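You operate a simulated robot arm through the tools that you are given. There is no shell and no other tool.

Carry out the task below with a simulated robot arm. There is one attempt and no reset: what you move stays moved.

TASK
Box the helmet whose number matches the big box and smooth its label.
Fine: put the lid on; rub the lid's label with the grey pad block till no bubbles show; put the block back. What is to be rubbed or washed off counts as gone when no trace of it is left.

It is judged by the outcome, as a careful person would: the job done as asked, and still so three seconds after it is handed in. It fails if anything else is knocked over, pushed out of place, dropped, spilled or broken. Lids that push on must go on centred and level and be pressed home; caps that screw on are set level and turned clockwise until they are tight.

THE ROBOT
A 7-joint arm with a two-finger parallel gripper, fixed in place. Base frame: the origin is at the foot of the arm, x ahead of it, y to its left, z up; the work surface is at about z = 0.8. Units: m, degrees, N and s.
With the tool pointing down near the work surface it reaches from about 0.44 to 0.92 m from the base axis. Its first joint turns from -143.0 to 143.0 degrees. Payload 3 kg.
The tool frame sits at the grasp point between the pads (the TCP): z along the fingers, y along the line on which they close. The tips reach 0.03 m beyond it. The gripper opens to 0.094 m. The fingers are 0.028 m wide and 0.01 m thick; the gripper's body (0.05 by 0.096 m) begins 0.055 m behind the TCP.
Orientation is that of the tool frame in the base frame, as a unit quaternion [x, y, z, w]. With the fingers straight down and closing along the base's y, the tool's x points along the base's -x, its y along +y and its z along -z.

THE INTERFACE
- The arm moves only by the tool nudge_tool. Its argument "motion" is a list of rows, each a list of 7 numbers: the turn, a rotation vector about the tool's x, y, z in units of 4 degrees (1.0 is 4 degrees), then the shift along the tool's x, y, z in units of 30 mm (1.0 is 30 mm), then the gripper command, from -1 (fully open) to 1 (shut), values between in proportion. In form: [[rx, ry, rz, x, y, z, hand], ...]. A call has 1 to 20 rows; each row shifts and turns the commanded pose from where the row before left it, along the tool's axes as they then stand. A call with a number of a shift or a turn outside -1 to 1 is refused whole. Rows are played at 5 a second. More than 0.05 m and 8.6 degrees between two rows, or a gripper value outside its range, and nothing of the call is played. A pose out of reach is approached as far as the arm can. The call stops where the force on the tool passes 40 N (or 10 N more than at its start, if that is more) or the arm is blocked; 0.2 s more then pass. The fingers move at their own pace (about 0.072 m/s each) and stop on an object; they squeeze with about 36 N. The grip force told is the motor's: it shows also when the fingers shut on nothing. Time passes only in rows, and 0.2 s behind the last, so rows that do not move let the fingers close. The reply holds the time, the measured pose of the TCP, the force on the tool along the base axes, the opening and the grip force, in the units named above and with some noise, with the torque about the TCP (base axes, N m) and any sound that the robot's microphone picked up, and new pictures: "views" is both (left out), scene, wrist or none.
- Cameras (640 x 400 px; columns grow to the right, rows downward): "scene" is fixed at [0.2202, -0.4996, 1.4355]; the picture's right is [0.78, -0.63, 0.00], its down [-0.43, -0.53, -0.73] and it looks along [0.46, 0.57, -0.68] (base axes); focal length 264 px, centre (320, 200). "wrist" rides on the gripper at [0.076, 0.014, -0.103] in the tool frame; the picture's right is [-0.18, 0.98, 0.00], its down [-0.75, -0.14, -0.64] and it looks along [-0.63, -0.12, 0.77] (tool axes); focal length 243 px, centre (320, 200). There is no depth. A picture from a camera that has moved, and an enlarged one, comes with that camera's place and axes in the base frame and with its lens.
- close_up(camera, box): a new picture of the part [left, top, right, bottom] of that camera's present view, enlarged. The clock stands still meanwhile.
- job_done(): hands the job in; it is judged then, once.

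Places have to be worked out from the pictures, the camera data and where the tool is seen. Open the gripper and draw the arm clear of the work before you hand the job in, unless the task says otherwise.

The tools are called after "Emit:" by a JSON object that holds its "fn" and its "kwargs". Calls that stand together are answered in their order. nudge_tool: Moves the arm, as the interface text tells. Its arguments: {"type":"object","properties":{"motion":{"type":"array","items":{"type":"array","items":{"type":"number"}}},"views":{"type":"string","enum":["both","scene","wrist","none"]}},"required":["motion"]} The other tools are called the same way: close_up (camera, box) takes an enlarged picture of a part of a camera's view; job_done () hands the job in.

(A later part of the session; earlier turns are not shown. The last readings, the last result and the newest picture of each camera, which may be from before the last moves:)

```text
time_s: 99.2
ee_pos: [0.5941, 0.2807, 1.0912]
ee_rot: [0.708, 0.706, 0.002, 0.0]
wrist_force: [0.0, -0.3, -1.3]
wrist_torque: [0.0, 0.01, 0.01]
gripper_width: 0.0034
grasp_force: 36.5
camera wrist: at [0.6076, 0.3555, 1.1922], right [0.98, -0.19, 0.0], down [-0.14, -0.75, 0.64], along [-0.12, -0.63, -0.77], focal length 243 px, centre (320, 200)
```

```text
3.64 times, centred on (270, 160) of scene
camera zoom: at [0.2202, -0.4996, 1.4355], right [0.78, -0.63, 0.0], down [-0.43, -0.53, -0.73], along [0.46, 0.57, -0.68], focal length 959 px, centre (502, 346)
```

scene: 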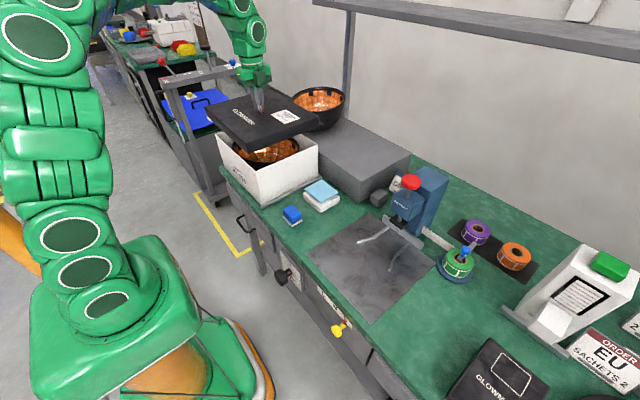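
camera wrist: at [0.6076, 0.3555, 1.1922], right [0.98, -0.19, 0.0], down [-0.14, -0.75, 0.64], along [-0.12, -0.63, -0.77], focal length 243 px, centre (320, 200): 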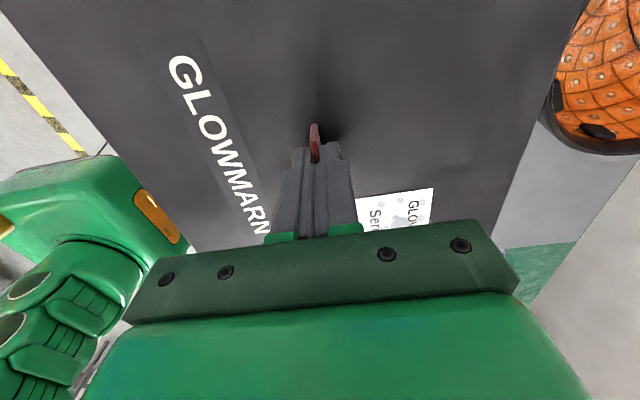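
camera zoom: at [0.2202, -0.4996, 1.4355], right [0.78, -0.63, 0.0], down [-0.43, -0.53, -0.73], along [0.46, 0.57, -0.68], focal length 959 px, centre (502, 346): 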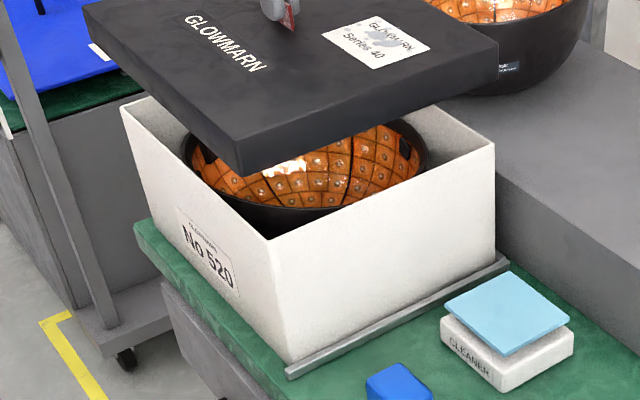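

The lid is above the box. I lower 4 cm to hover just above the rim, then compare edges.

Emit:
{"fn": "nudge_tool", "kwargs": {"motion": [[0, 0, 0, 0, 0, 0.3, 1], [0, 0, 0, 0, 0, 0.4, 1], [0, 0, 0, 0, 0, 0.4, 1], [0, 0, 0, 0, 0, 0.2, 1], [0, 0, 0, 0, 0, 0, 1], [0, 0, 0, 0, 0, 0, 1]]}}

Emit:
{"fn": "close_up", "kwargs": {"camera": "scene", "box": [195, 90, 335, 190]}}

Emit:
{"fn": "close_up", "kwargs": {"camera": "scene", "box": [235, 140, 295, 185]}}

Emit:
{"fn": "close_up", "kwargs": {"camera": "scene", "box": [285, 115, 345, 160]}}

Emit:
{"fn": "close_up", "kwargs": {"camera": "scene", "box": [200, 105, 260, 150]}}

```text
time_s: 100.6
ee_pos: [0.5926, 0.2826, 1.0526]
ee_rot: [0.707, 0.707, 0.001, -0.001]
wrist_force: [0.2, 0.0, -1.4]
wrist_torque: [0.01, 0.01, -0.02]
gripper_width: 0.0033
grasp_force: 36.0
camera wrist: at [0.6068, 0.3564, 1.1532], right [0.98, -0.19, 0.0], down [-0.14, -0.75, 0.64], along [-0.12, -0.63, -0.77], focal length 243 px, centre (320, 200)
```

scene: 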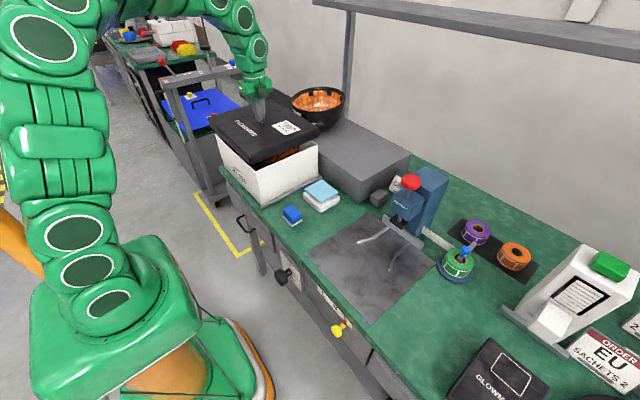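
wrist: 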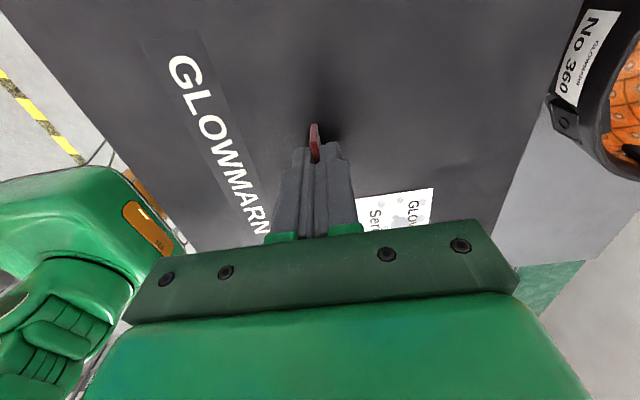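

```text
4.00 times, centred on (265, 140) of scene
camera zoom: at [0.2202, -0.4996, 1.4355], right [0.78, -0.63, 0.0], down [-0.43, -0.53, -0.73], along [0.46, 0.57, -0.68], focal length 1055 px, centre (540, 440)
```

zoom: 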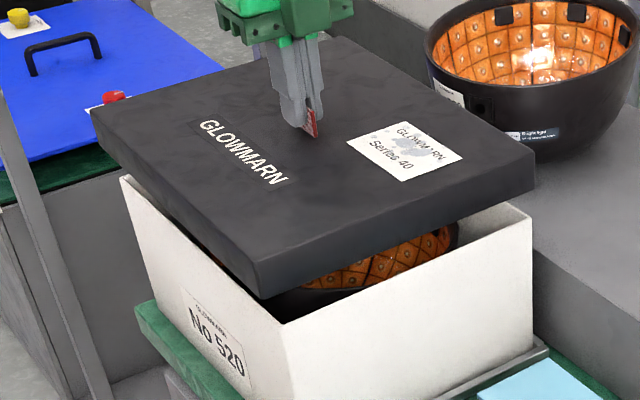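

```text
8.89 times, centred on (265, 162) of scene
camera zoom: at [0.2202, -0.4996, 1.4355], right [0.78, -0.63, 0.0], down [-0.43, -0.53, -0.73], along [0.46, 0.57, -0.68], focal length 2345 px, centre (809, 533)
```

zoom: 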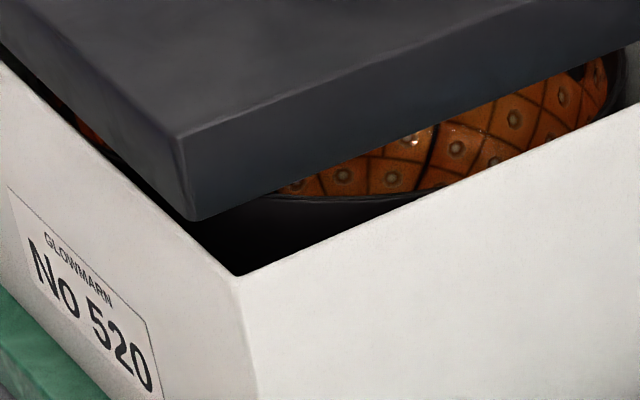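

```text
8.89 times, centred on (315, 138) of scene
camera zoom: at [0.2202, -0.4996, 1.4355], right [0.78, -0.63, 0.0], down [-0.43, -0.53, -0.73], along [0.46, 0.57, -0.68], focal length 2345 px, centre (364, 756)
```

zoom: 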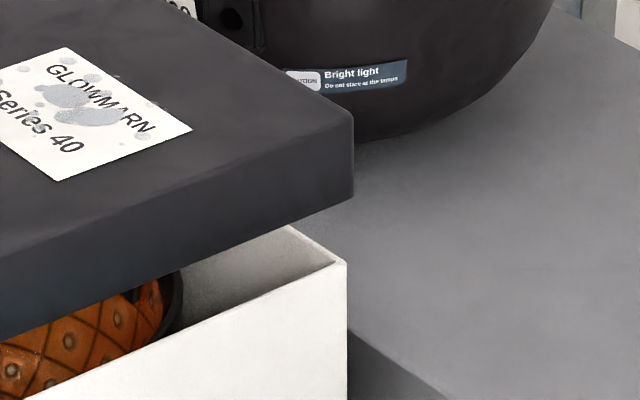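

```text
8.89 times, centred on (230, 128) of scene
camera zoom: at [0.2202, -0.4996, 1.4355], right [0.78, -0.63, 0.0], down [-0.43, -0.53, -0.73], along [0.46, 0.57, -0.68], focal length 2345 px, centre (1120, 844)
```

zoom: 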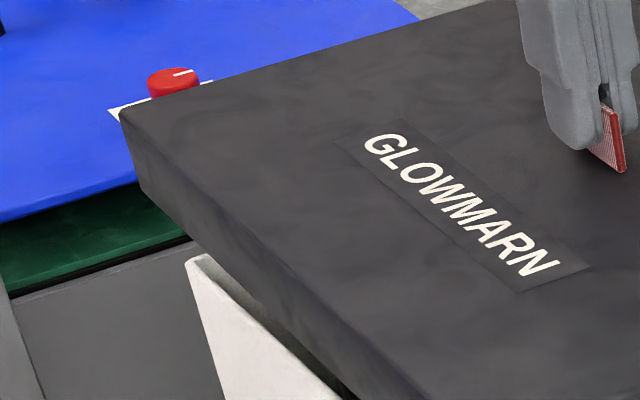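

The lid needs a slight counterclockwise turn (≈0.8°) to match the box. I apply that and lower 1.3 cm more so lid skirt and box rim are at nearly the same height for an accurate comparison.

Emit:
{"fn": "nudge_tool", "kwargs": {"motion": [[0, 0, -0.2, 0, 0, 0.2, 1], [0, 0, 0, 0, 0, 0.23, 1], [0, 0, 0, 0, 0, 0, 1], [0, 0, 0, 0, 0, 0, 1]]}}

Emit:
{"fn": "close_up", "kwargs": {"camera": "scene", "box": [235, 140, 295, 185]}}

Emit:
{"fn": "close_up", "kwargs": {"camera": "scene", "box": [285, 115, 345, 160]}}

Emit:
{"fn": "close_up", "kwargs": {"camera": "scene", "box": [200, 105, 260, 150]}}

```text
time_s: 101.6
ee_pos: [0.5944, 0.2805, 1.0376]
ee_rot: [0.703, 0.711, 0.001, 0.0]
wrist_force: [-0.5, 0.2, -1.0]
wrist_torque: [0.0, -0.01, 0.04]
gripper_width: 0.0033
grasp_force: 36.3
camera wrist: at [0.6063, 0.3559, 1.1396], right [0.99, -0.17, 0.0], down [-0.13, -0.76, 0.64], along [-0.11, -0.63, -0.77], focal length 243 px, centre (320, 200)
```

scene: 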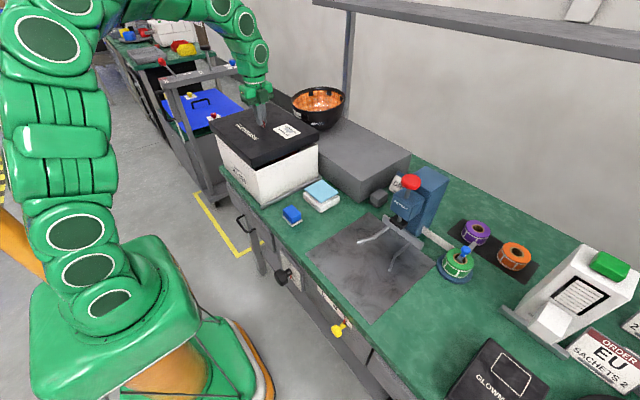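
wrist: 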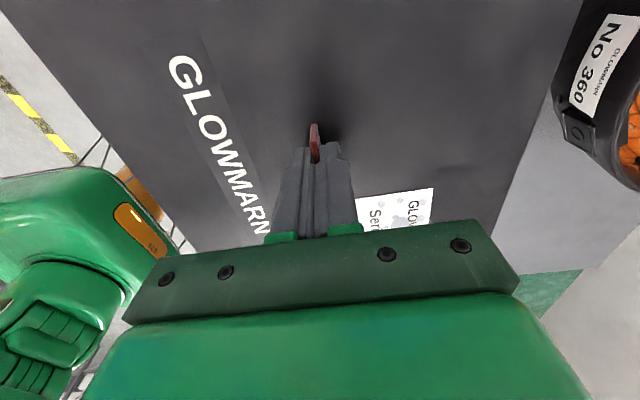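

```text
8.89 times, centred on (265, 162) of scene
camera zoom: at [0.2202, -0.4996, 1.4355], right [0.78, -0.63, 0.0], down [-0.43, -0.53, -0.73], along [0.46, 0.57, -0.68], focal length 2345 px, centre (809, 533)
```

zoom: 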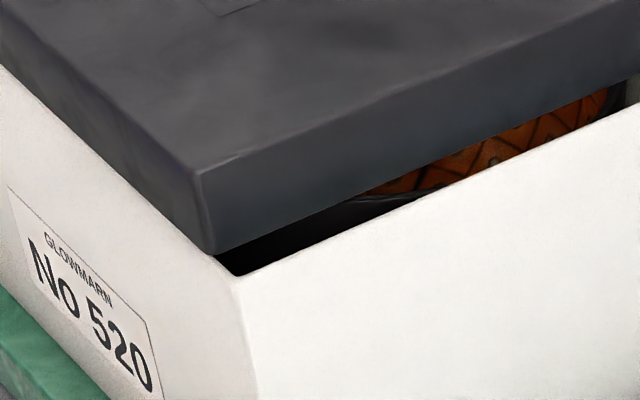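

```text
8.89 times, centred on (315, 138) of scene
camera zoom: at [0.2202, -0.4996, 1.4355], right [0.78, -0.63, 0.0], down [-0.43, -0.53, -0.73], along [0.46, 0.57, -0.68], focal length 2345 px, centre (364, 756)
```

zoom: 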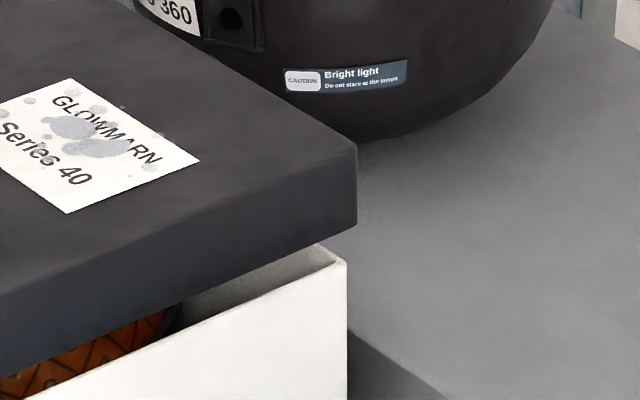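

```text
8.89 times, centred on (230, 128) of scene
camera zoom: at [0.2202, -0.4996, 1.4355], right [0.78, -0.63, 0.0], down [-0.43, -0.53, -0.73], along [0.46, 0.57, -0.68], focal length 2345 px, centre (1120, 844)
```

zoom: 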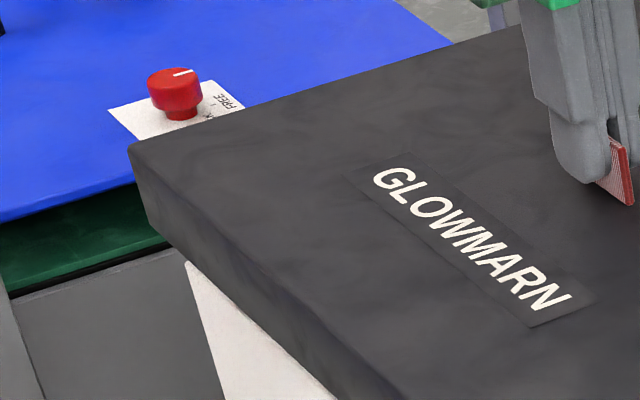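

Comparing three corners, the lid must move about 3 mm in +x and 2.5 mm in -y and is ~0.6° off level; it is ~14 mm above the rim. I correct these and lower 7 mm.

Emit:
{"fn": "nudge_tool", "kwargs": {"motion": [[-0.1, -0.15, 0, -0.08, 0.1, 0, 1], [0, 0, 0, 0, 0, 0.12, 1], [0, 0, 0, 0, 0, 0.12, 1], [0, 0, 0, 0, 0, 0, 1], [0, 0, 0, 0, 0, 0, 1]]}}

Emit:
{"fn": "close_up", "kwargs": {"camera": "scene", "box": [235, 140, 295, 185]}}

Emit:
{"fn": "close_up", "kwargs": {"camera": "scene", "box": [285, 115, 345, 160]}}

Emit:
{"fn": "close_up", "kwargs": {"camera": "scene", "box": [200, 105, 260, 150]}}

```text
time_s: 102.8
ee_pos: [0.5954, 0.2801, 1.0298]
ee_rot: [0.703, 0.711, -0.001, 0.006]
wrist_force: [0.2, -0.5, -1.9]
wrist_torque: [-0.01, -0.02, 0.0]
gripper_width: 0.003
grasp_force: 36.4
camera wrist: at [0.6088, 0.355, 1.1317], right [0.99, -0.17, 0.01], down [-0.14, -0.75, 0.65], along [-0.1, -0.64, -0.76], focal length 243 px, centre (320, 200)
```

scene: 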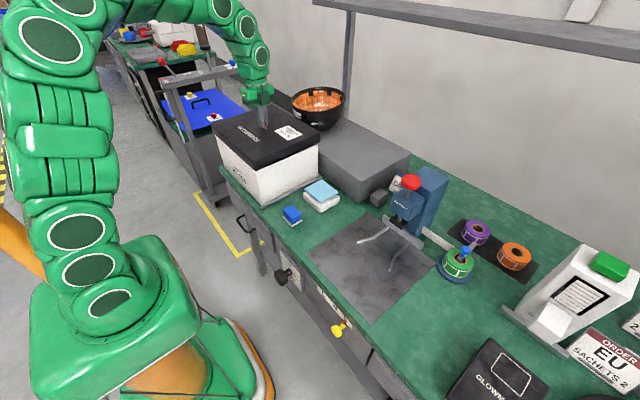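
wrist: 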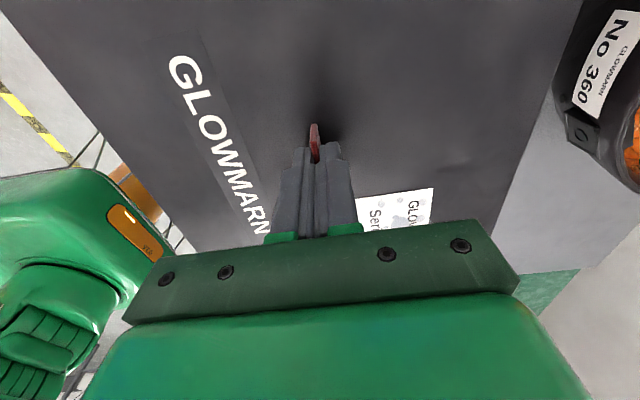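

```text
8.89 times, centred on (265, 162) of scene
camera zoom: at [0.2202, -0.4996, 1.4355], right [0.78, -0.63, 0.0], down [-0.43, -0.53, -0.73], along [0.46, 0.57, -0.68], focal length 2345 px, centre (809, 533)
```

zoom: 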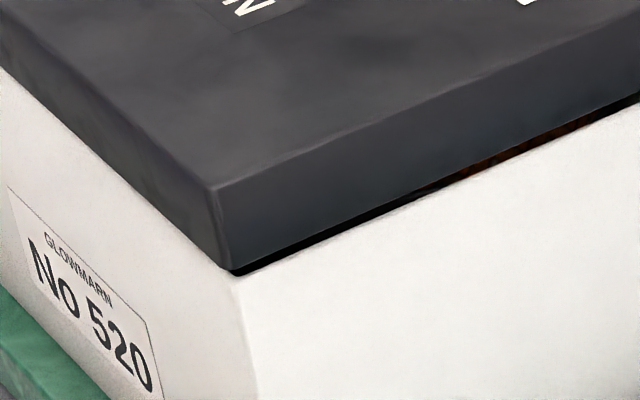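

```text
8.89 times, centred on (315, 138) of scene
camera zoom: at [0.2202, -0.4996, 1.4355], right [0.78, -0.63, 0.0], down [-0.43, -0.53, -0.73], along [0.46, 0.57, -0.68], focal length 2345 px, centre (364, 756)
```

zoom: 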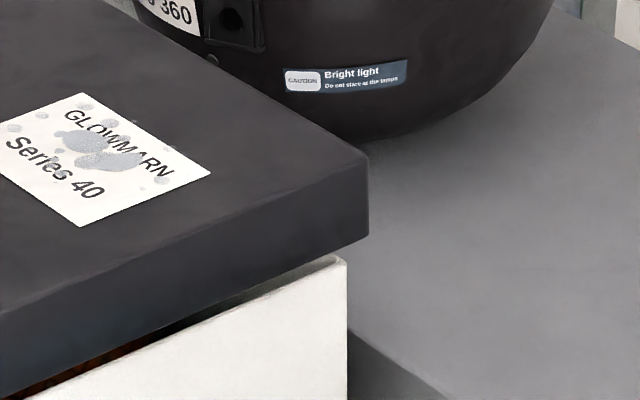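

```text
8.89 times, centred on (230, 128) of scene
camera zoom: at [0.2202, -0.4996, 1.4355], right [0.78, -0.63, 0.0], down [-0.43, -0.53, -0.73], along [0.46, 0.57, -0.68], focal length 2345 px, centre (1120, 844)
```

zoom: 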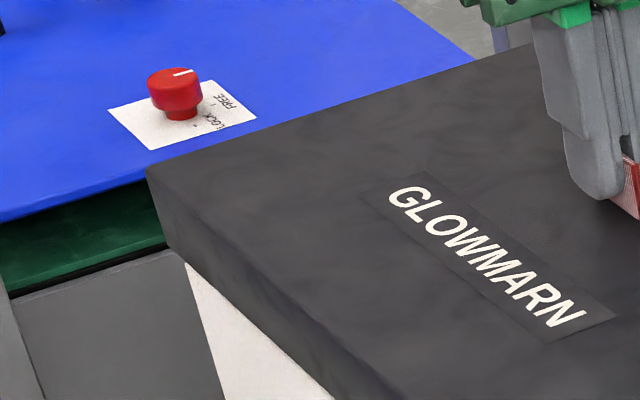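

All three corners now agree: level, about 8 mm above the rim, centred within ~1 mm. I trim 1 mm and lower 10 mm so the skirt starts over the rim, watching the force.

Emit:
{"fn": "nudge_tool", "kwargs": {"motion": [[0, 0, 0, 0.025, -0.03, 0.11, 1], [0, 0, 0, 0, 0, 0.11, 1], [0, 0, 0, 0, 0, 0.11, 1], [0, 0, 0, 0, 0, 0, 1]]}}

Emit:
{"fn": "close_up", "kwargs": {"camera": "scene", "box": [235, 140, 295, 185]}}

Emit:
{"fn": "close_up", "kwargs": {"camera": "scene", "box": [285, 115, 345, 160]}}

Emit:
{"fn": "close_up", "kwargs": {"camera": "scene", "box": [200, 105, 260, 150]}}

```text
time_s: 103.8
ee_pos: [0.5946, 0.2791, 1.0214]
ee_rot: [0.703, 0.711, -0.002, 0.005]
wrist_force: [0.9, 0.4, -1.4]
wrist_torque: [-0.05, 0.02, -0.02]
gripper_width: 0.0033
grasp_force: 36.5
camera wrist: at [0.6078, 0.3553, 1.1222], right [0.99, -0.17, 0.01], down [-0.14, -0.75, 0.65], along [-0.1, -0.64, -0.76], focal length 243 px, centre (320, 200)
```

scene: 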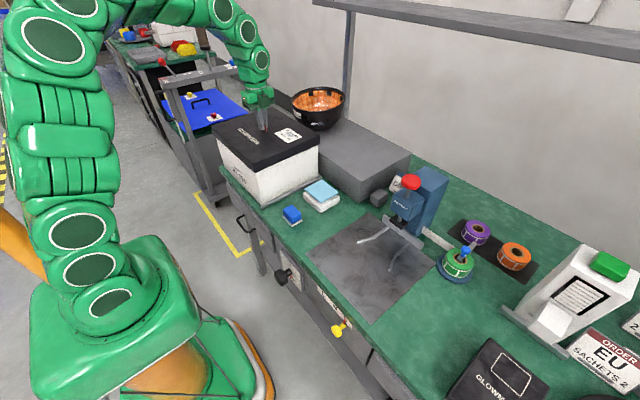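
wrist: 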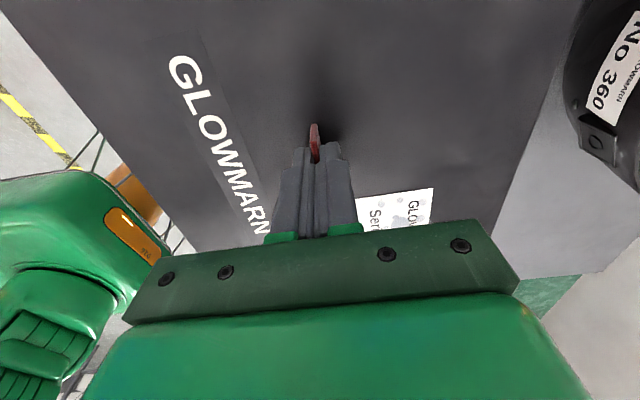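

```text
8.89 times, centred on (265, 162) of scene
camera zoom: at [0.2202, -0.4996, 1.4355], right [0.78, -0.63, 0.0], down [-0.43, -0.53, -0.73], along [0.46, 0.57, -0.68], focal length 2345 px, centre (809, 533)
```

zoom: 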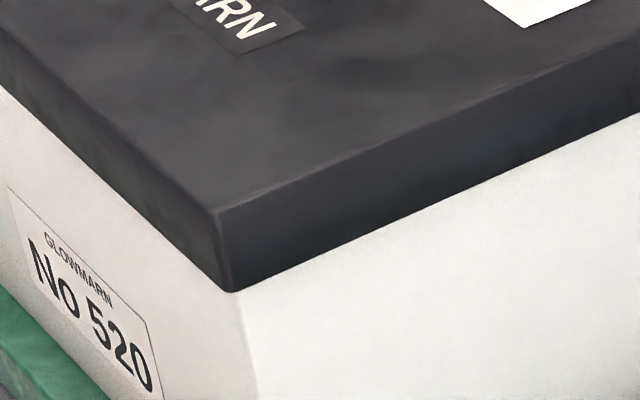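

```text
8.89 times, centred on (315, 138) of scene
camera zoom: at [0.2202, -0.4996, 1.4355], right [0.78, -0.63, 0.0], down [-0.43, -0.53, -0.73], along [0.46, 0.57, -0.68], focal length 2345 px, centre (364, 756)
```

zoom: 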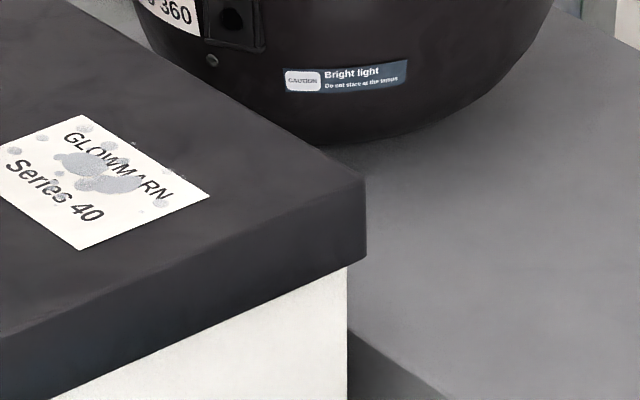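

```text
8.89 times, centred on (230, 128) of scene
camera zoom: at [0.2202, -0.4996, 1.4355], right [0.78, -0.63, 0.0], down [-0.43, -0.53, -0.73], along [0.46, 0.57, -0.68], focal length 2345 px, centre (1120, 844)
```

zoom: 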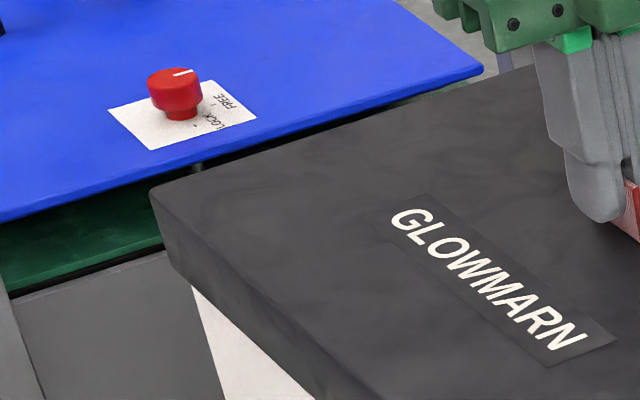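

The skirt bottom is just at/below the rim with no resistance, centred at all visible corners. I continue lowering in steps.

Emit:
{"fn": "nudge_tool", "kwargs": {"motion": [[0, 0, 0, 0, 0, 0.1, 1], [0, 0, 0, 0, 0, 0.1, 1], [0, 0, 0, 0, 0, 0, 1]], "views": "none"}}

Emit:
{"fn": "nudge_tool", "kwargs": {"motion": [[0, 0, 0, 0, 0, 0.1, 1], [0, 0, 0, 0, 0, 0.1, 1], [0, 0, 0, 0, 0, 0, 1]]}}

Emit:
{"fn": "close_up", "kwargs": {"camera": "scene", "box": [205, 100, 335, 200]}}

```text
time_s: 104.6
ee_pos: [0.5961, 0.2786, 1.0158]
ee_rot: [0.703, 0.711, -0.001, 0.007]
wrist_force: [-0.2, 0.2, -2.0]
wrist_torque: [0.01, 0.02, 0.02]
gripper_width: 0.0037
grasp_force: 35.9
```

```text
time_s: 105.4
ee_pos: [0.5943, 0.2788, 1.0088]
ee_rot: [0.703, 0.711, 0.0, 0.006]
wrist_force: [-0.6, -0.3, -0.9]
wrist_torque: [0.01, -0.01, 0.01]
gripper_width: 0.0033
grasp_force: 36.3
camera wrist: at [0.6077, 0.3549, 1.111], right [0.99, -0.17, 0.01], down [-0.14, -0.75, 0.65], along [-0.1, -0.64, -0.76], focal length 243 px, centre (320, 200)
```

scene: 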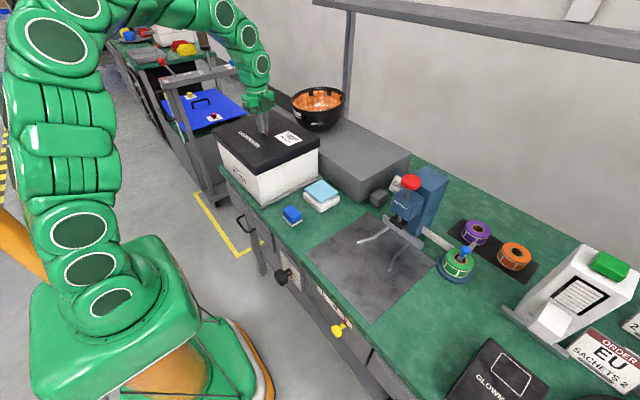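
wrist: 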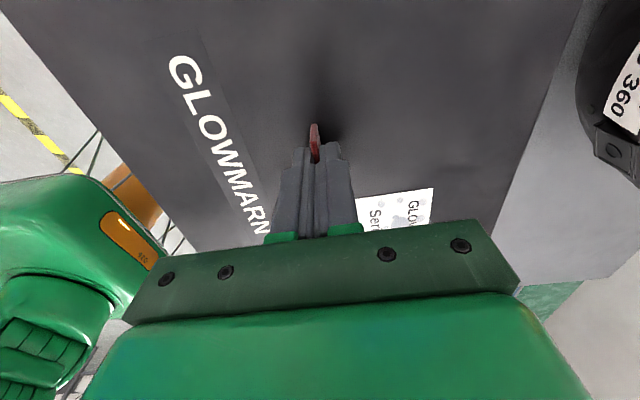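

```text
4.00 times, centred on (270, 150) of scene
camera zoom: at [0.2202, -0.4996, 1.4355], right [0.78, -0.63, 0.0], down [-0.43, -0.53, -0.73], along [0.46, 0.57, -0.68], focal length 1055 px, centre (520, 400)
```

zoom: 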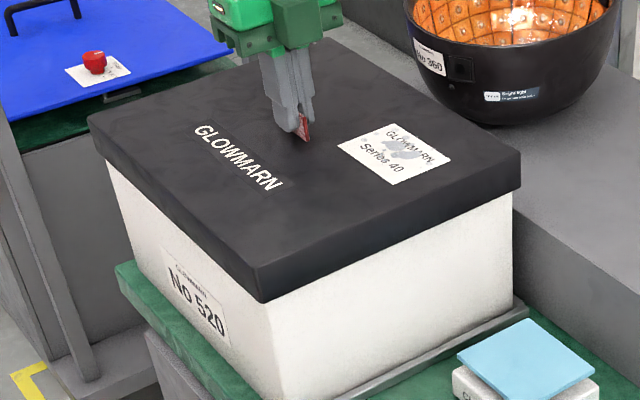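

The skirt is sliding over the box walls freely. I keep lowering until the top rests.

Emit:
{"fn": "nudge_tool", "kwargs": {"motion": [[0, 0, 0, 0, 0, 0.1, 1], [0, 0, 0, 0, 0, 0.1, 1], [0, 0, 0, 0, 0, 0.1, 1], [0, 0, 0, 0, 0, 0, 1]], "views": "none"}}

Emit:
{"fn": "nudge_tool", "kwargs": {"motion": [[0, 0, 0, 0, 0, 0.1, 1], [0, 0, 0, 0, 0, 0.1, 1], [0, 0, 0, 0, 0, 0, 1]], "views": "none"}}

Emit:
{"fn": "nudge_tool", "kwargs": {"motion": [[0, 0, 0, 0, 0, 0.1, 1], [0, 0, 0, 0, 0, 0, 1]]}}

Emit:
{"fn": "close_up", "kwargs": {"camera": "scene", "box": [205, 100, 335, 200]}}

```text
time_s: 106.4
ee_pos: [0.5959, 0.2794, 1.0008]
ee_rot: [0.702, 0.712, 0.0, 0.007]
wrist_force: [-0.1, -1.0, -1.7]
wrist_torque: [-0.03, 0.01, -0.04]
gripper_width: 0.0033
grasp_force: 36.2
```

```text
time_s: 107.2
ee_pos: [0.595, 0.2768, 0.9944]
ee_rot: [0.703, 0.711, -0.002, 0.006]
wrist_force: [0.5, 0.5, -1.1]
wrist_torque: [-0.03, 0.0, 0.0]
gripper_width: 0.0032
grasp_force: 36.4
```

```text
time_s: 107.8
ee_pos: [0.5957, 0.2782, 0.9915]
ee_rot: [0.703, 0.711, 0.001, 0.007]
wrist_force: [-0.5, -2.2, 5.1]
wrist_torque: [1.09, 0.27, 0.06]
gripper_width: 0.0033
grasp_force: 35.9
camera wrist: at [0.6076, 0.3543, 1.0929], right [0.99, -0.17, 0.01], down [-0.14, -0.75, 0.65], along [-0.1, -0.64, -0.76], focal length 243 px, centre (320, 200)
```

scene: 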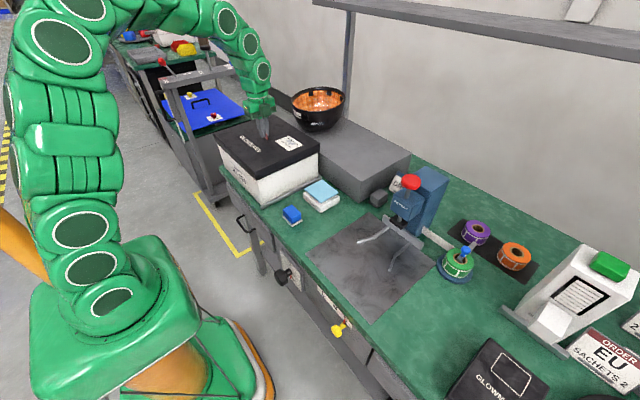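
wrist: 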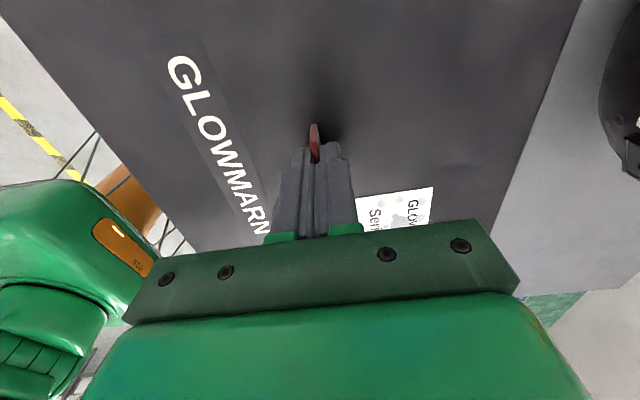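

```text
4.00 times, centred on (270, 150) of scene
camera zoom: at [0.2202, -0.4996, 1.4355], right [0.78, -0.63, 0.0], down [-0.43, -0.53, -0.73], along [0.46, 0.57, -0.68], focal length 1055 px, centre (520, 400)
```

zoom: 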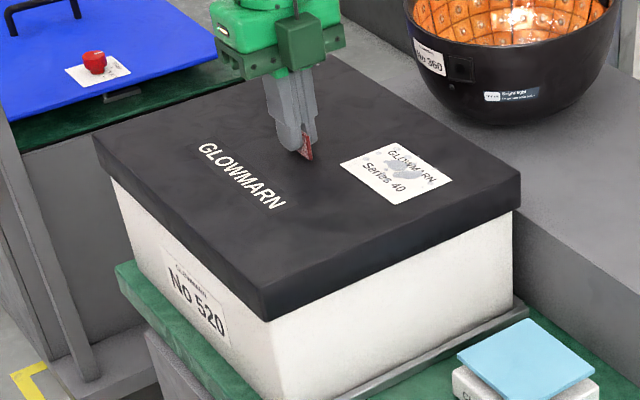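

The lid has come to rest (+5 N) near its home height. I release the tab and inspect how it sits.

Emit:
{"fn": "nudge_tool", "kwargs": {"motion": [[0, 0, 0, 0, 0, 0, 0.8], [0, 0, 0, 0, 0, 0, 0.6], [0, 0, 0, 0, 0, 0, 0.4], [0, 0, 0, 0, 0, -0.3, 0.4], [0, 0, 0, 0, 0, -0.7, 0.4], [0, 0, 0, 0, 0, -1, 0.4], [0, 0, 0, 0, 0, -1, 0.4], [0, 0, 0, 0, 0, 0, 0.4]]}}

Emit:
{"fn": "close_up", "kwargs": {"camera": "scene", "box": [205, 100, 335, 200]}}

Emit:
{"fn": "close_up", "kwargs": {"camera": "scene", "box": [235, 140, 295, 185]}}

Emit:
{"fn": "close_up", "kwargs": {"camera": "scene", "box": [285, 115, 345, 160]}}

Emit:
{"fn": "close_up", "kwargs": {"camera": "scene", "box": [200, 105, 260, 150]}}

```text
time_s: 109.6
ee_pos: [0.5955, 0.2787, 1.0823]
ee_rot: [0.703, 0.711, -0.002, 0.005]
wrist_force: [-1.3, -0.2, -0.6]
wrist_torque: [0.01, -0.03, 0.02]
gripper_width: 0.0283
grasp_force: 0.1
camera wrist: at [0.6069, 0.3555, 1.1836], right [0.99, -0.17, 0.01], down [-0.14, -0.75, 0.65], along [-0.1, -0.64, -0.76], focal length 243 px, centre (320, 200)
```

scene: 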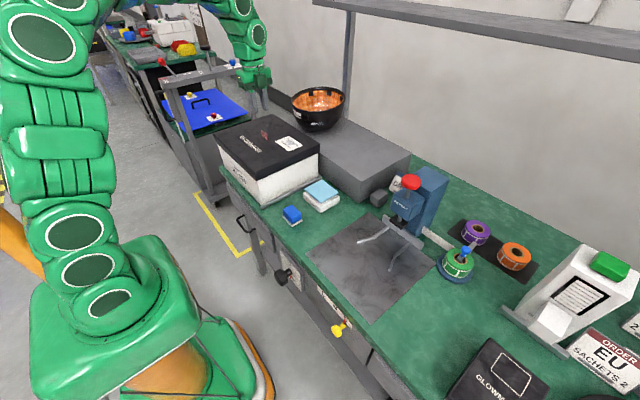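
wrist: 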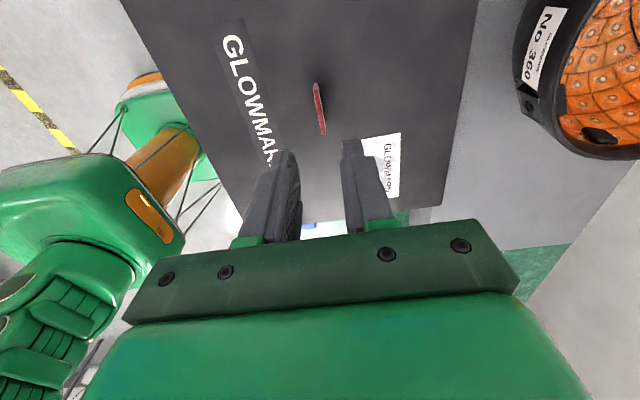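

```text
4.00 times, centred on (270, 150) of scene
camera zoom: at [0.2202, -0.4996, 1.4355], right [0.78, -0.63, 0.0], down [-0.43, -0.53, -0.73], along [0.46, 0.57, -0.68], focal length 1055 px, centre (520, 400)
```

zoom: 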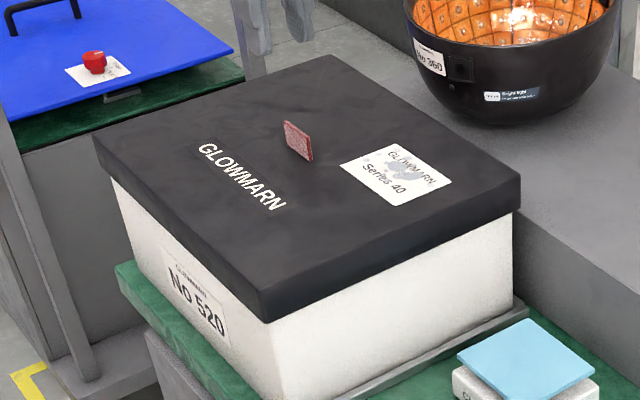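

```text
8.89 times, centred on (265, 162) of scene
camera zoom: at [0.2202, -0.4996, 1.4355], right [0.78, -0.63, 0.0], down [-0.43, -0.53, -0.73], along [0.46, 0.57, -0.68], focal length 2345 px, centre (809, 533)
```

zoom: 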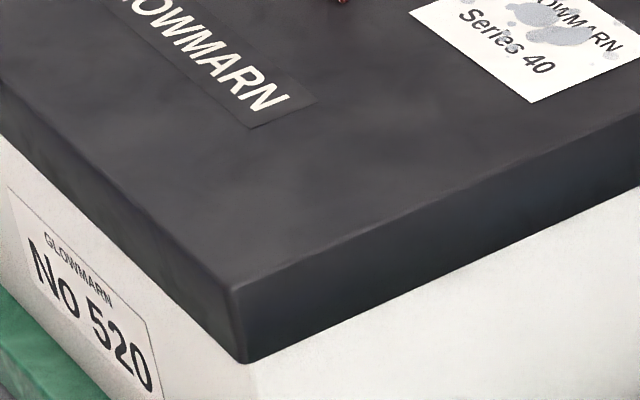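

```text
8.89 times, centred on (315, 138) of scene
camera zoom: at [0.2202, -0.4996, 1.4355], right [0.78, -0.63, 0.0], down [-0.43, -0.53, -0.73], along [0.46, 0.57, -0.68], focal length 2345 px, centre (364, 756)
```

zoom: 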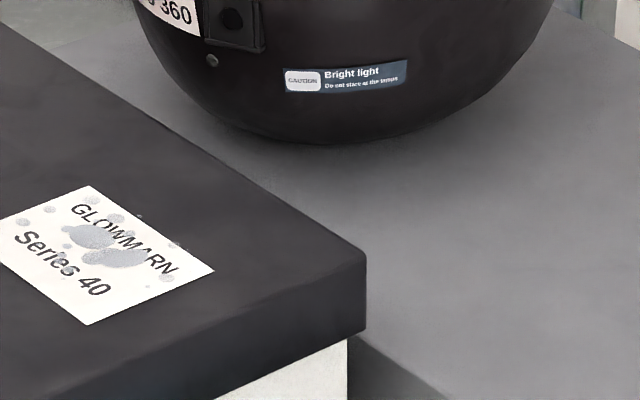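

```text
8.89 times, centred on (230, 128) of scene
camera zoom: at [0.2202, -0.4996, 1.4355], right [0.78, -0.63, 0.0], down [-0.43, -0.53, -0.73], along [0.46, 0.57, -0.68], focal length 2345 px, centre (1120, 844)
```

zoom: 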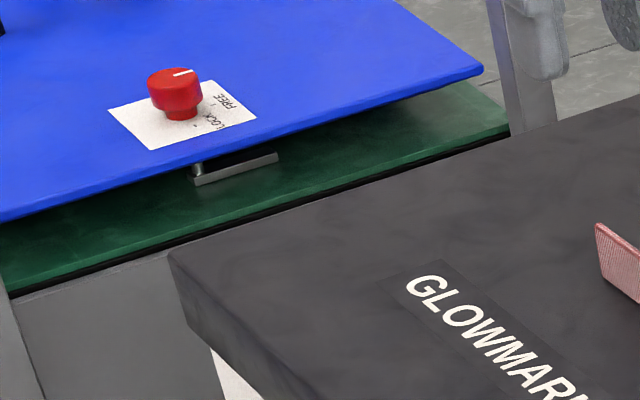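

The lid sits centred. To be sure it is home I press down gently with closed fingertips near its +y edge, then its -y edge.

Emit:
{"fn": "nudge_tool", "kwargs": {"motion": [[0.1, 0.15, 0, 0.8, 0, 0, 1], [0, 0, 0, 0.8, 0, 0, 1], [0, 0, 0, 0.8, 0, 0, 1], [0, 0, 0, 0.8, 0, 0, 1], [0, 0, 0, 0.8, 0, 0.5, 1], [0, 0, 0, 0, 0, 0.8, 1], [0, 0, 0, 0, 0, 0.8, 1], [0, 0, 0, 0, 0, 0.4, 1], [0, 0, 0, 0, 0, 0, 1]]}}

Emit:
{"fn": "close_up", "kwargs": {"camera": "scene", "box": [205, 80, 335, 180]}}

```text
time_s: 111.6
ee_pos: [0.5932, 0.4006, 1.0064]
ee_rot: [0.703, 0.711, 0.0, 0.001]
wrist_force: [0.1, -0.1, 0.1]
wrist_torque: [-0.01, 0.01, 0.02]
gripper_width: 0.0001
grasp_force: 32.7
camera wrist: at [0.6055, 0.4751, 1.1084], right [0.99, -0.17, 0.0], down [-0.13, -0.76, 0.64], along [-0.11, -0.63, -0.77], focal length 243 px, centre (320, 200)
```

scene: 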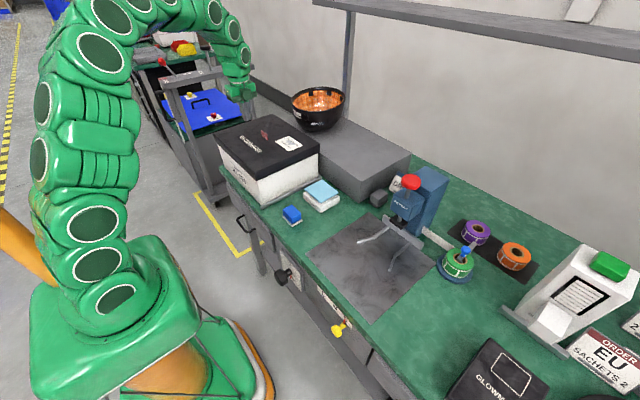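
wrist: 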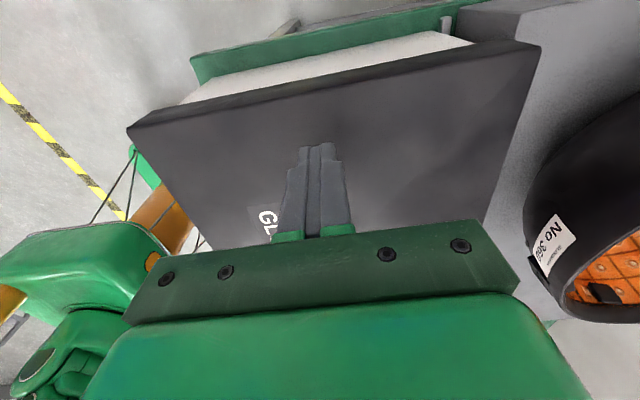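

```text
4.00 times, centred on (270, 130) of scene
camera zoom: at [0.2202, -0.4996, 1.4355], right [0.78, -0.63, 0.0], down [-0.43, -0.53, -0.73], along [0.46, 0.57, -0.68], focal length 1055 px, centre (520, 480)
```

zoom: 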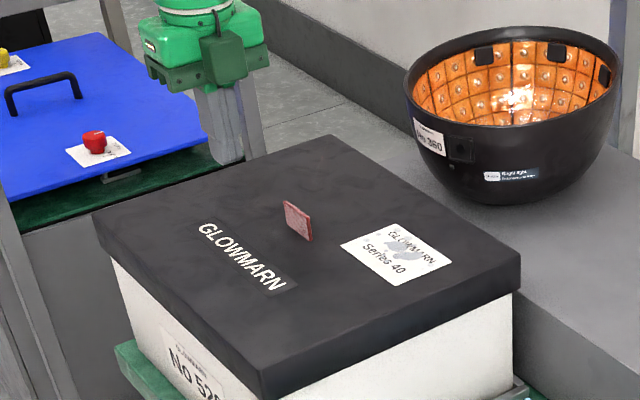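

The tips are ~2 cm above the lid near its +y edge. I press down in small steps.

Emit:
{"fn": "nudge_tool", "kwargs": {"motion": [[0, 0, 0, 0, 0, 0.25, 1], [0, 0, 0, 0, 0, 0.2, 1], [0, 0, 0, 0, 0, 0, 1]], "views": "none"}}

Emit:
{"fn": "nudge_tool", "kwargs": {"motion": [[0, 0, 0, 0, 0, 0.1, 1], [0, 0, 0, 0, 0, 0, 1]], "views": "none"}}

Emit:
{"fn": "nudge_tool", "kwargs": {"motion": [[0, 0, 0, 0, 0, 0.1, 1], [0, 0, 0, 0, 0, 0, 1]], "views": "none"}}

Emit:
{"fn": "nudge_tool", "kwargs": {"motion": [[0, 0, 0, 0, 0, 0.1, 1], [0, 0, 0, 0, 0, 0, 1]], "views": "none"}}

```text
time_s: 112.4
ee_pos: [0.5933, 0.399, 0.9942]
ee_rot: [0.703, 0.711, 0.001, 0.0]
wrist_force: [0.5, 0.0, 0.5]
wrist_torque: [0.01, 0.01, -0.01]
gripper_width: 0.0
grasp_force: 33.1
```

```text
time_s: 113.0
ee_pos: [0.5928, 0.3991, 0.9911]
ee_rot: [0.703, 0.711, 0.002, 0.0]
wrist_force: [-0.6, 0.5, 0.5]
wrist_torque: [-0.03, -0.02, 0.01]
gripper_width: 0.0003
grasp_force: 32.9
```

```text
time_s: 113.6
ee_pos: [0.5922, 0.4, 0.9876]
ee_rot: [0.703, 0.712, 0.002, 0.0]
wrist_force: [0.0, -0.2, -1.2]
wrist_torque: [0.01, 0.01, -0.01]
gripper_width: 0.0
grasp_force: 32.9
```

```text
time_s: 114.2
ee_pos: [0.5937, 0.3999, 0.9836]
ee_rot: [0.703, 0.712, 0.0, 0.0]
wrist_force: [0.4, 0.0, 0.5]
wrist_torque: [0.02, 0.02, 0.01]
gripper_width: 0.0
grasp_force: 32.9
```

Still no contact; I go on.

Emit:
{"fn": "nudge_tool", "kwargs": {"motion": [[0, 0, 0, 0, 0, 0.1, 1], [0, 0, 0, 0, 0, 0, 1]], "views": "none"}}

Emit:
{"fn": "nudge_tool", "kwargs": {"motion": [[0, 0, 0, 0, 0, 0.1, 1], [0, 0, 0, 0, 0, 0, 1]], "views": "none"}}

Emit:
{"fn": "nudge_tool", "kwargs": {"motion": [[0, 0, 0, 0, 0, 0.1, 1], [0, 0, 0, 0, 0, 0, 1]], "views": "wrist"}}

```text
time_s: 114.7
ee_pos: [0.5936, 0.4, 0.9834]
ee_rot: [0.703, 0.711, 0.003, 0.0]
wrist_force: [-2.5, -1.2, 11.9]
wrist_torque: [-0.17, 0.05, -0.07]
gripper_width: 0.0001
grasp_force: 32.9
stopped in row 2: the force on the tool passed its limit at 44 N (the readings are from after the stop); the commanded pose is now the measured one
```

```text
time_s: 115.1
ee_pos: [0.594, 0.3995, 0.9839]
ee_rot: [0.702, 0.712, 0.005, 0.0]
wrist_force: [-3.0, -2.2, 11.6]
wrist_torque: [-0.23, 0.09, -0.08]
gripper_width: 0.0005
grasp_force: 33.4
stopped in row 2: the force on the tool passed its limit at 47 N (the readings are from after the stop); the commanded pose is now the measured one
```

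```text
time_s: 115.5
ee_pos: [0.5951, 0.4012, 0.9841]
ee_rot: [0.702, 0.712, 0.006, 0.0]
wrist_force: [-2.9, -1.1, 10.7]
wrist_torque: [-0.16, 0.1, -0.08]
gripper_width: 0.0002
grasp_force: 32.8
stopped in row 2: the force on the tool passed its limit at 46 N (the readings are from after the stop); the commanded pose is now the measured one
camera wrist: at [0.607, 0.4748, 1.0865], right [0.99, -0.17, 0.01], down [-0.14, -0.76, 0.63], along [-0.1, -0.63, -0.77], focal length 243 px, centre (320, 200)
```

wrist: 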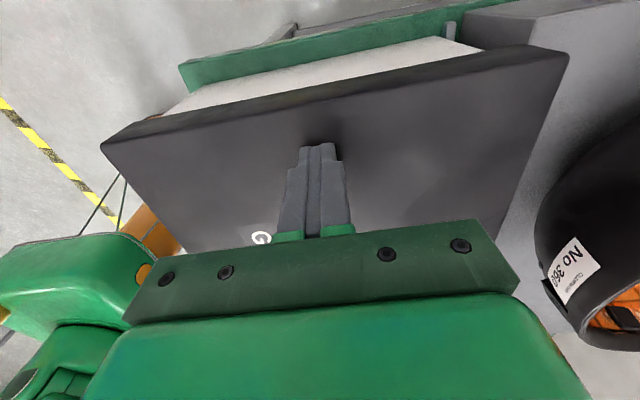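

The +y edge is seated: it resists over 40 N without moving (lid top ≈0.953). Next I press at the -x/-y corner.

Emit:
{"fn": "nudge_tool", "kwargs": {"motion": [[0, 0, 0, 0, 0, -0.7, 1], [0, 0, 0, 0, 0, -0.7, 1], [0, 0, 0, -0.8, -0.32, 0, 1], [0, 0, 0, -0.8, -0.32, 0, 1], [0, 0, 0, -0.8, -0.32, 0, 1], [0, 0, 0, -0.8, -0.32, 0, 1], [0, 0, 0, -0.8, -0.32, 0, 1], [0, 0, 0, -0.8, -0.32, 0, 1], [0, 0, 0, -0.8, -0.32, 0, 1], [0, 0, 0, -0.8, -0.32, 0, 1], [0, 0, 0, -0.8, -0.32, 0, 1], [0, 0, 0, -0.8, -0.32, 0, 1], [0, 0, 0, 0, 0, 0.6, 1], [0, 0, 0, 0, 0, 0.4, 1], [0, 0, 0, 0, 0, 0, 1]]}}

Emit:
{"fn": "nudge_tool", "kwargs": {"motion": [[0, 0, 0, 0, 0, 0.1, 1], [0, 0, 0, 0, 0, 0.1, 1], [0, 0, 0, 0, 0, 0.1, 1], [0, 0, 0, 0, 0, 0.1, 1], [0, 0, 0, 0, 0, 0.1, 1], [0, 0, 0, 0, 0, 0.1, 1], [0, 0, 0, 0, 0, 0.1, 1]]}}

Emit:
{"fn": "close_up", "kwargs": {"camera": "scene", "box": [205, 100, 335, 200]}}

```text
time_s: 118.7
ee_pos: [0.5015, 0.1594, 0.9932]
ee_rot: [0.703, 0.711, 0.006, 0.002]
wrist_force: [-0.6, -0.5, -0.7]
wrist_torque: [0.02, -0.03, -0.01]
gripper_width: 0.0001
grasp_force: 33.0
camera wrist: at [0.514, 0.2336, 1.0956], right [0.99, -0.17, 0.01], down [-0.14, -0.76, 0.63], along [-0.1, -0.63, -0.77], focal length 243 px, centre (320, 200)
```

scene: 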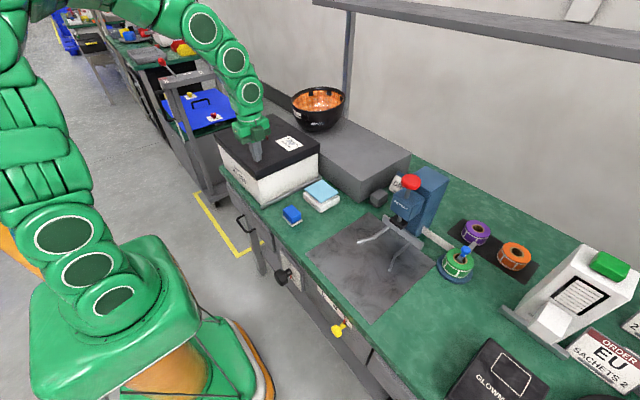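
wrist: 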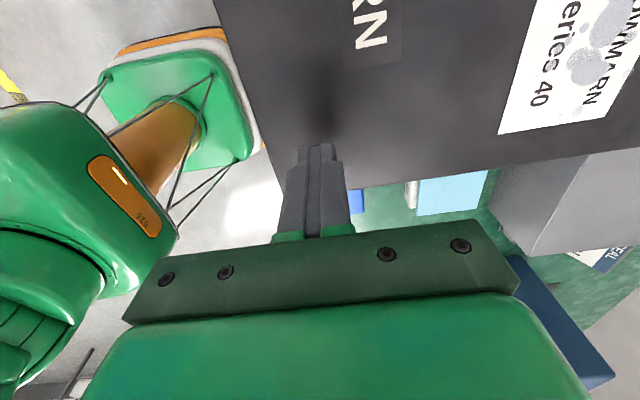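

```text
time_s: 119.7
ee_pos: [0.5033, 0.1594, 0.9832]
ee_rot: [0.702, 0.712, 0.008, 0.003]
wrist_force: [0.4, -1.3, 3.2]
wrist_torque: [-0.08, 0.01, 0.01]
gripper_width: 0.0
grasp_force: 32.7
stopped in row 4: the force on the tool passed its limit at 50 N (the readings are from after the stop); the commanded pose is now the measured one
camera wrist: at [0.5148, 0.234, 1.0866], right [0.99, -0.17, 0.01], down [-0.14, -0.76, 0.63], along [-0.1, -0.63, -0.77], focal length 243 px, centre (320, 200)
```

scene: 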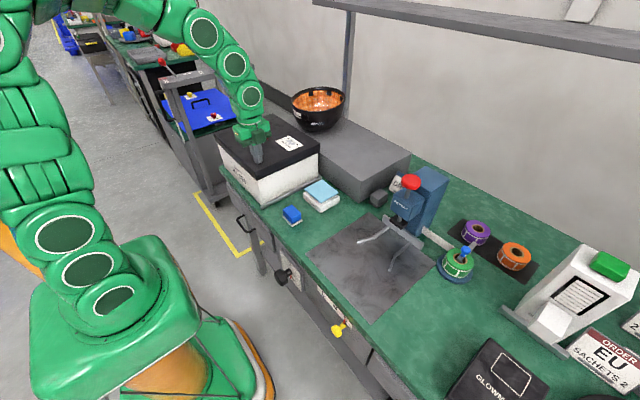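
wrist: 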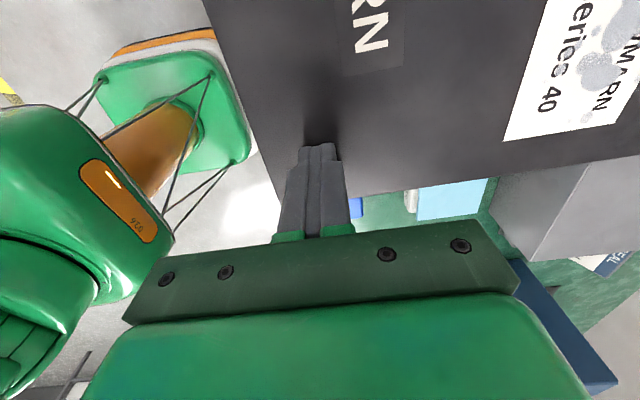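

```text
4.00 times, centred on (270, 150) of scene
camera zoom: at [0.2202, -0.4996, 1.4355], right [0.78, -0.63, 0.0], down [-0.43, -0.53, -0.73], along [0.46, 0.57, -0.68], focal length 1055 px, centre (520, 400)
```

zoom: 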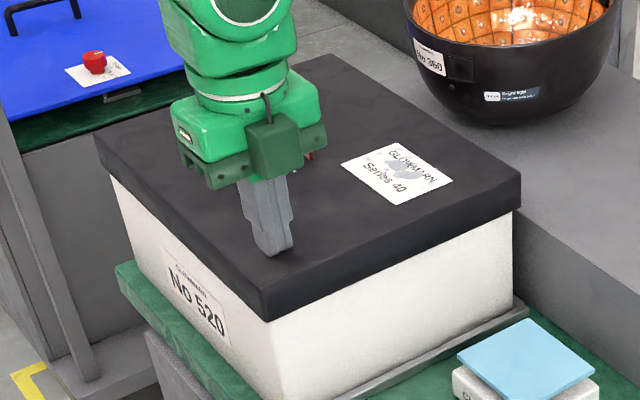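

Both ends of the lid seat at the same height (≈0.953), so it is home and level. Now I raise, open the gripper and go above the grey pad block, which I place at about (0.805, -0.10).

Emit:
{"fn": "nudge_tool", "kwargs": {"motion": [[0, 0, 0, 0, 0, -0.6, 1], [0, 0, 0, 0, 0, -0.9, 0.5], [0, 0, 0, 0, 0, -0.9, 0], [0, 0, 0, 0, 0, -0.9, 0], [0, 0, 0, -0.72, 0.8, 0, 0], [0, 0, 0, -0.72, 0.8, 0, 0], [0, 0, 0, -0.72, 0.8, 0, 0], [0, 0, 0, -0.72, 0.8, 0, 0], [0, 0, 0, -0.72, 0.8, 0, 0], [0, 0, 0, -0.72, 0.8, 0, 0], [0, 0, 0, -0.72, 0.8, 0, 0], [0, 0, 0, -0.72, 0.8, 0, 0], [0, 0, 0, -0.72, 0.8, 0, 0], [0, 0, 0, -0.72, 0.8, 0, 0], [0, 0, 0, -0.72, 0.8, 0, 0], [0, 0, 0, -0.72, 0.8, 0, 0], [0, 0, 0, 0, 0, 0, 0]]}}

Emit:
{"fn": "close_up", "kwargs": {"camera": "wrist", "box": [160, 0, 480, 240]}}

Emit:
{"fn": "close_up", "kwargs": {"camera": "scene", "box": [205, 100, 335, 200]}}

```text
time_s: 123.3
ee_pos: [0.7915, -0.096, 1.0857]
ee_rot: [0.702, 0.712, 0.008, 0.002]
wrist_force: [0.4, 0.2, -0.5]
wrist_torque: [0.01, 0.0, 0.03]
gripper_width: 0.047
grasp_force: 0.1
camera wrist: at [0.804, -0.0218, 1.1876], right [0.99, -0.17, 0.01], down [-0.14, -0.76, 0.63], along [-0.1, -0.63, -0.77], focal length 243 px, centre (320, 200)
```

scene: 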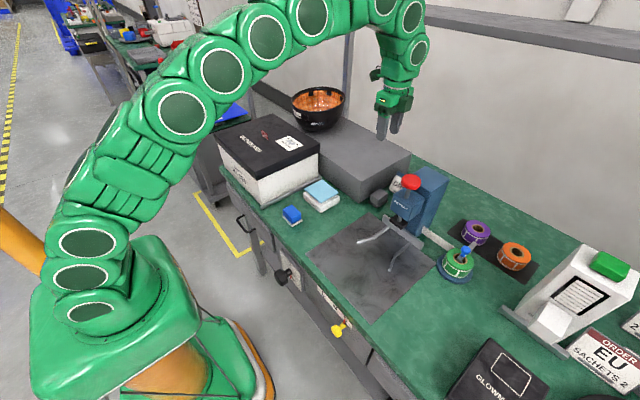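
wrist: 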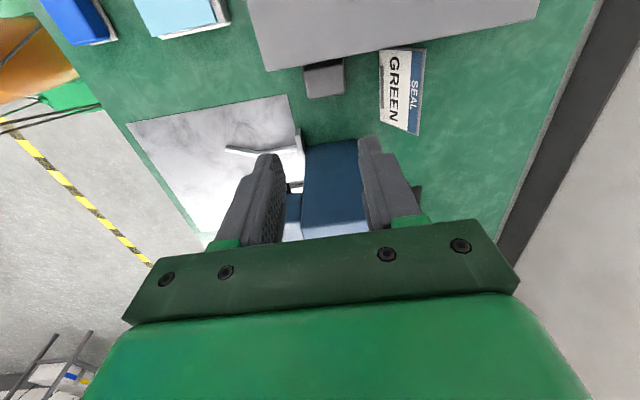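

```text
1.67 times, centred on (320, 120) of wrist
camera zoom: at [0.804, -0.0218, 1.1876], right [0.99, -0.17, 0.01], down [-0.14, -0.76, 0.63], along [-0.1, -0.63, -0.77], focal length 404 px, centre (320, 333)
```

zoom: 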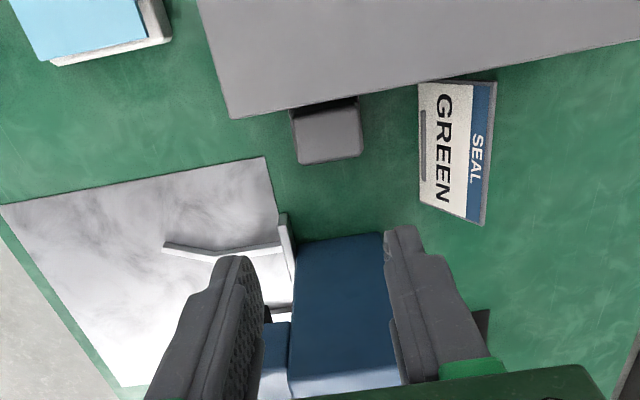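

```text
4.00 times, centred on (270, 150) of scene
camera zoom: at [0.2202, -0.4996, 1.4355], right [0.78, -0.63, 0.0], down [-0.43, -0.53, -0.73], along [0.46, 0.57, -0.68], focal length 1055 px, centre (520, 400)
```

zoom: 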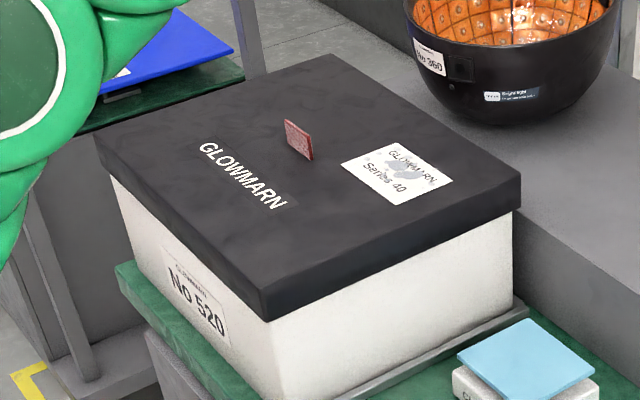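

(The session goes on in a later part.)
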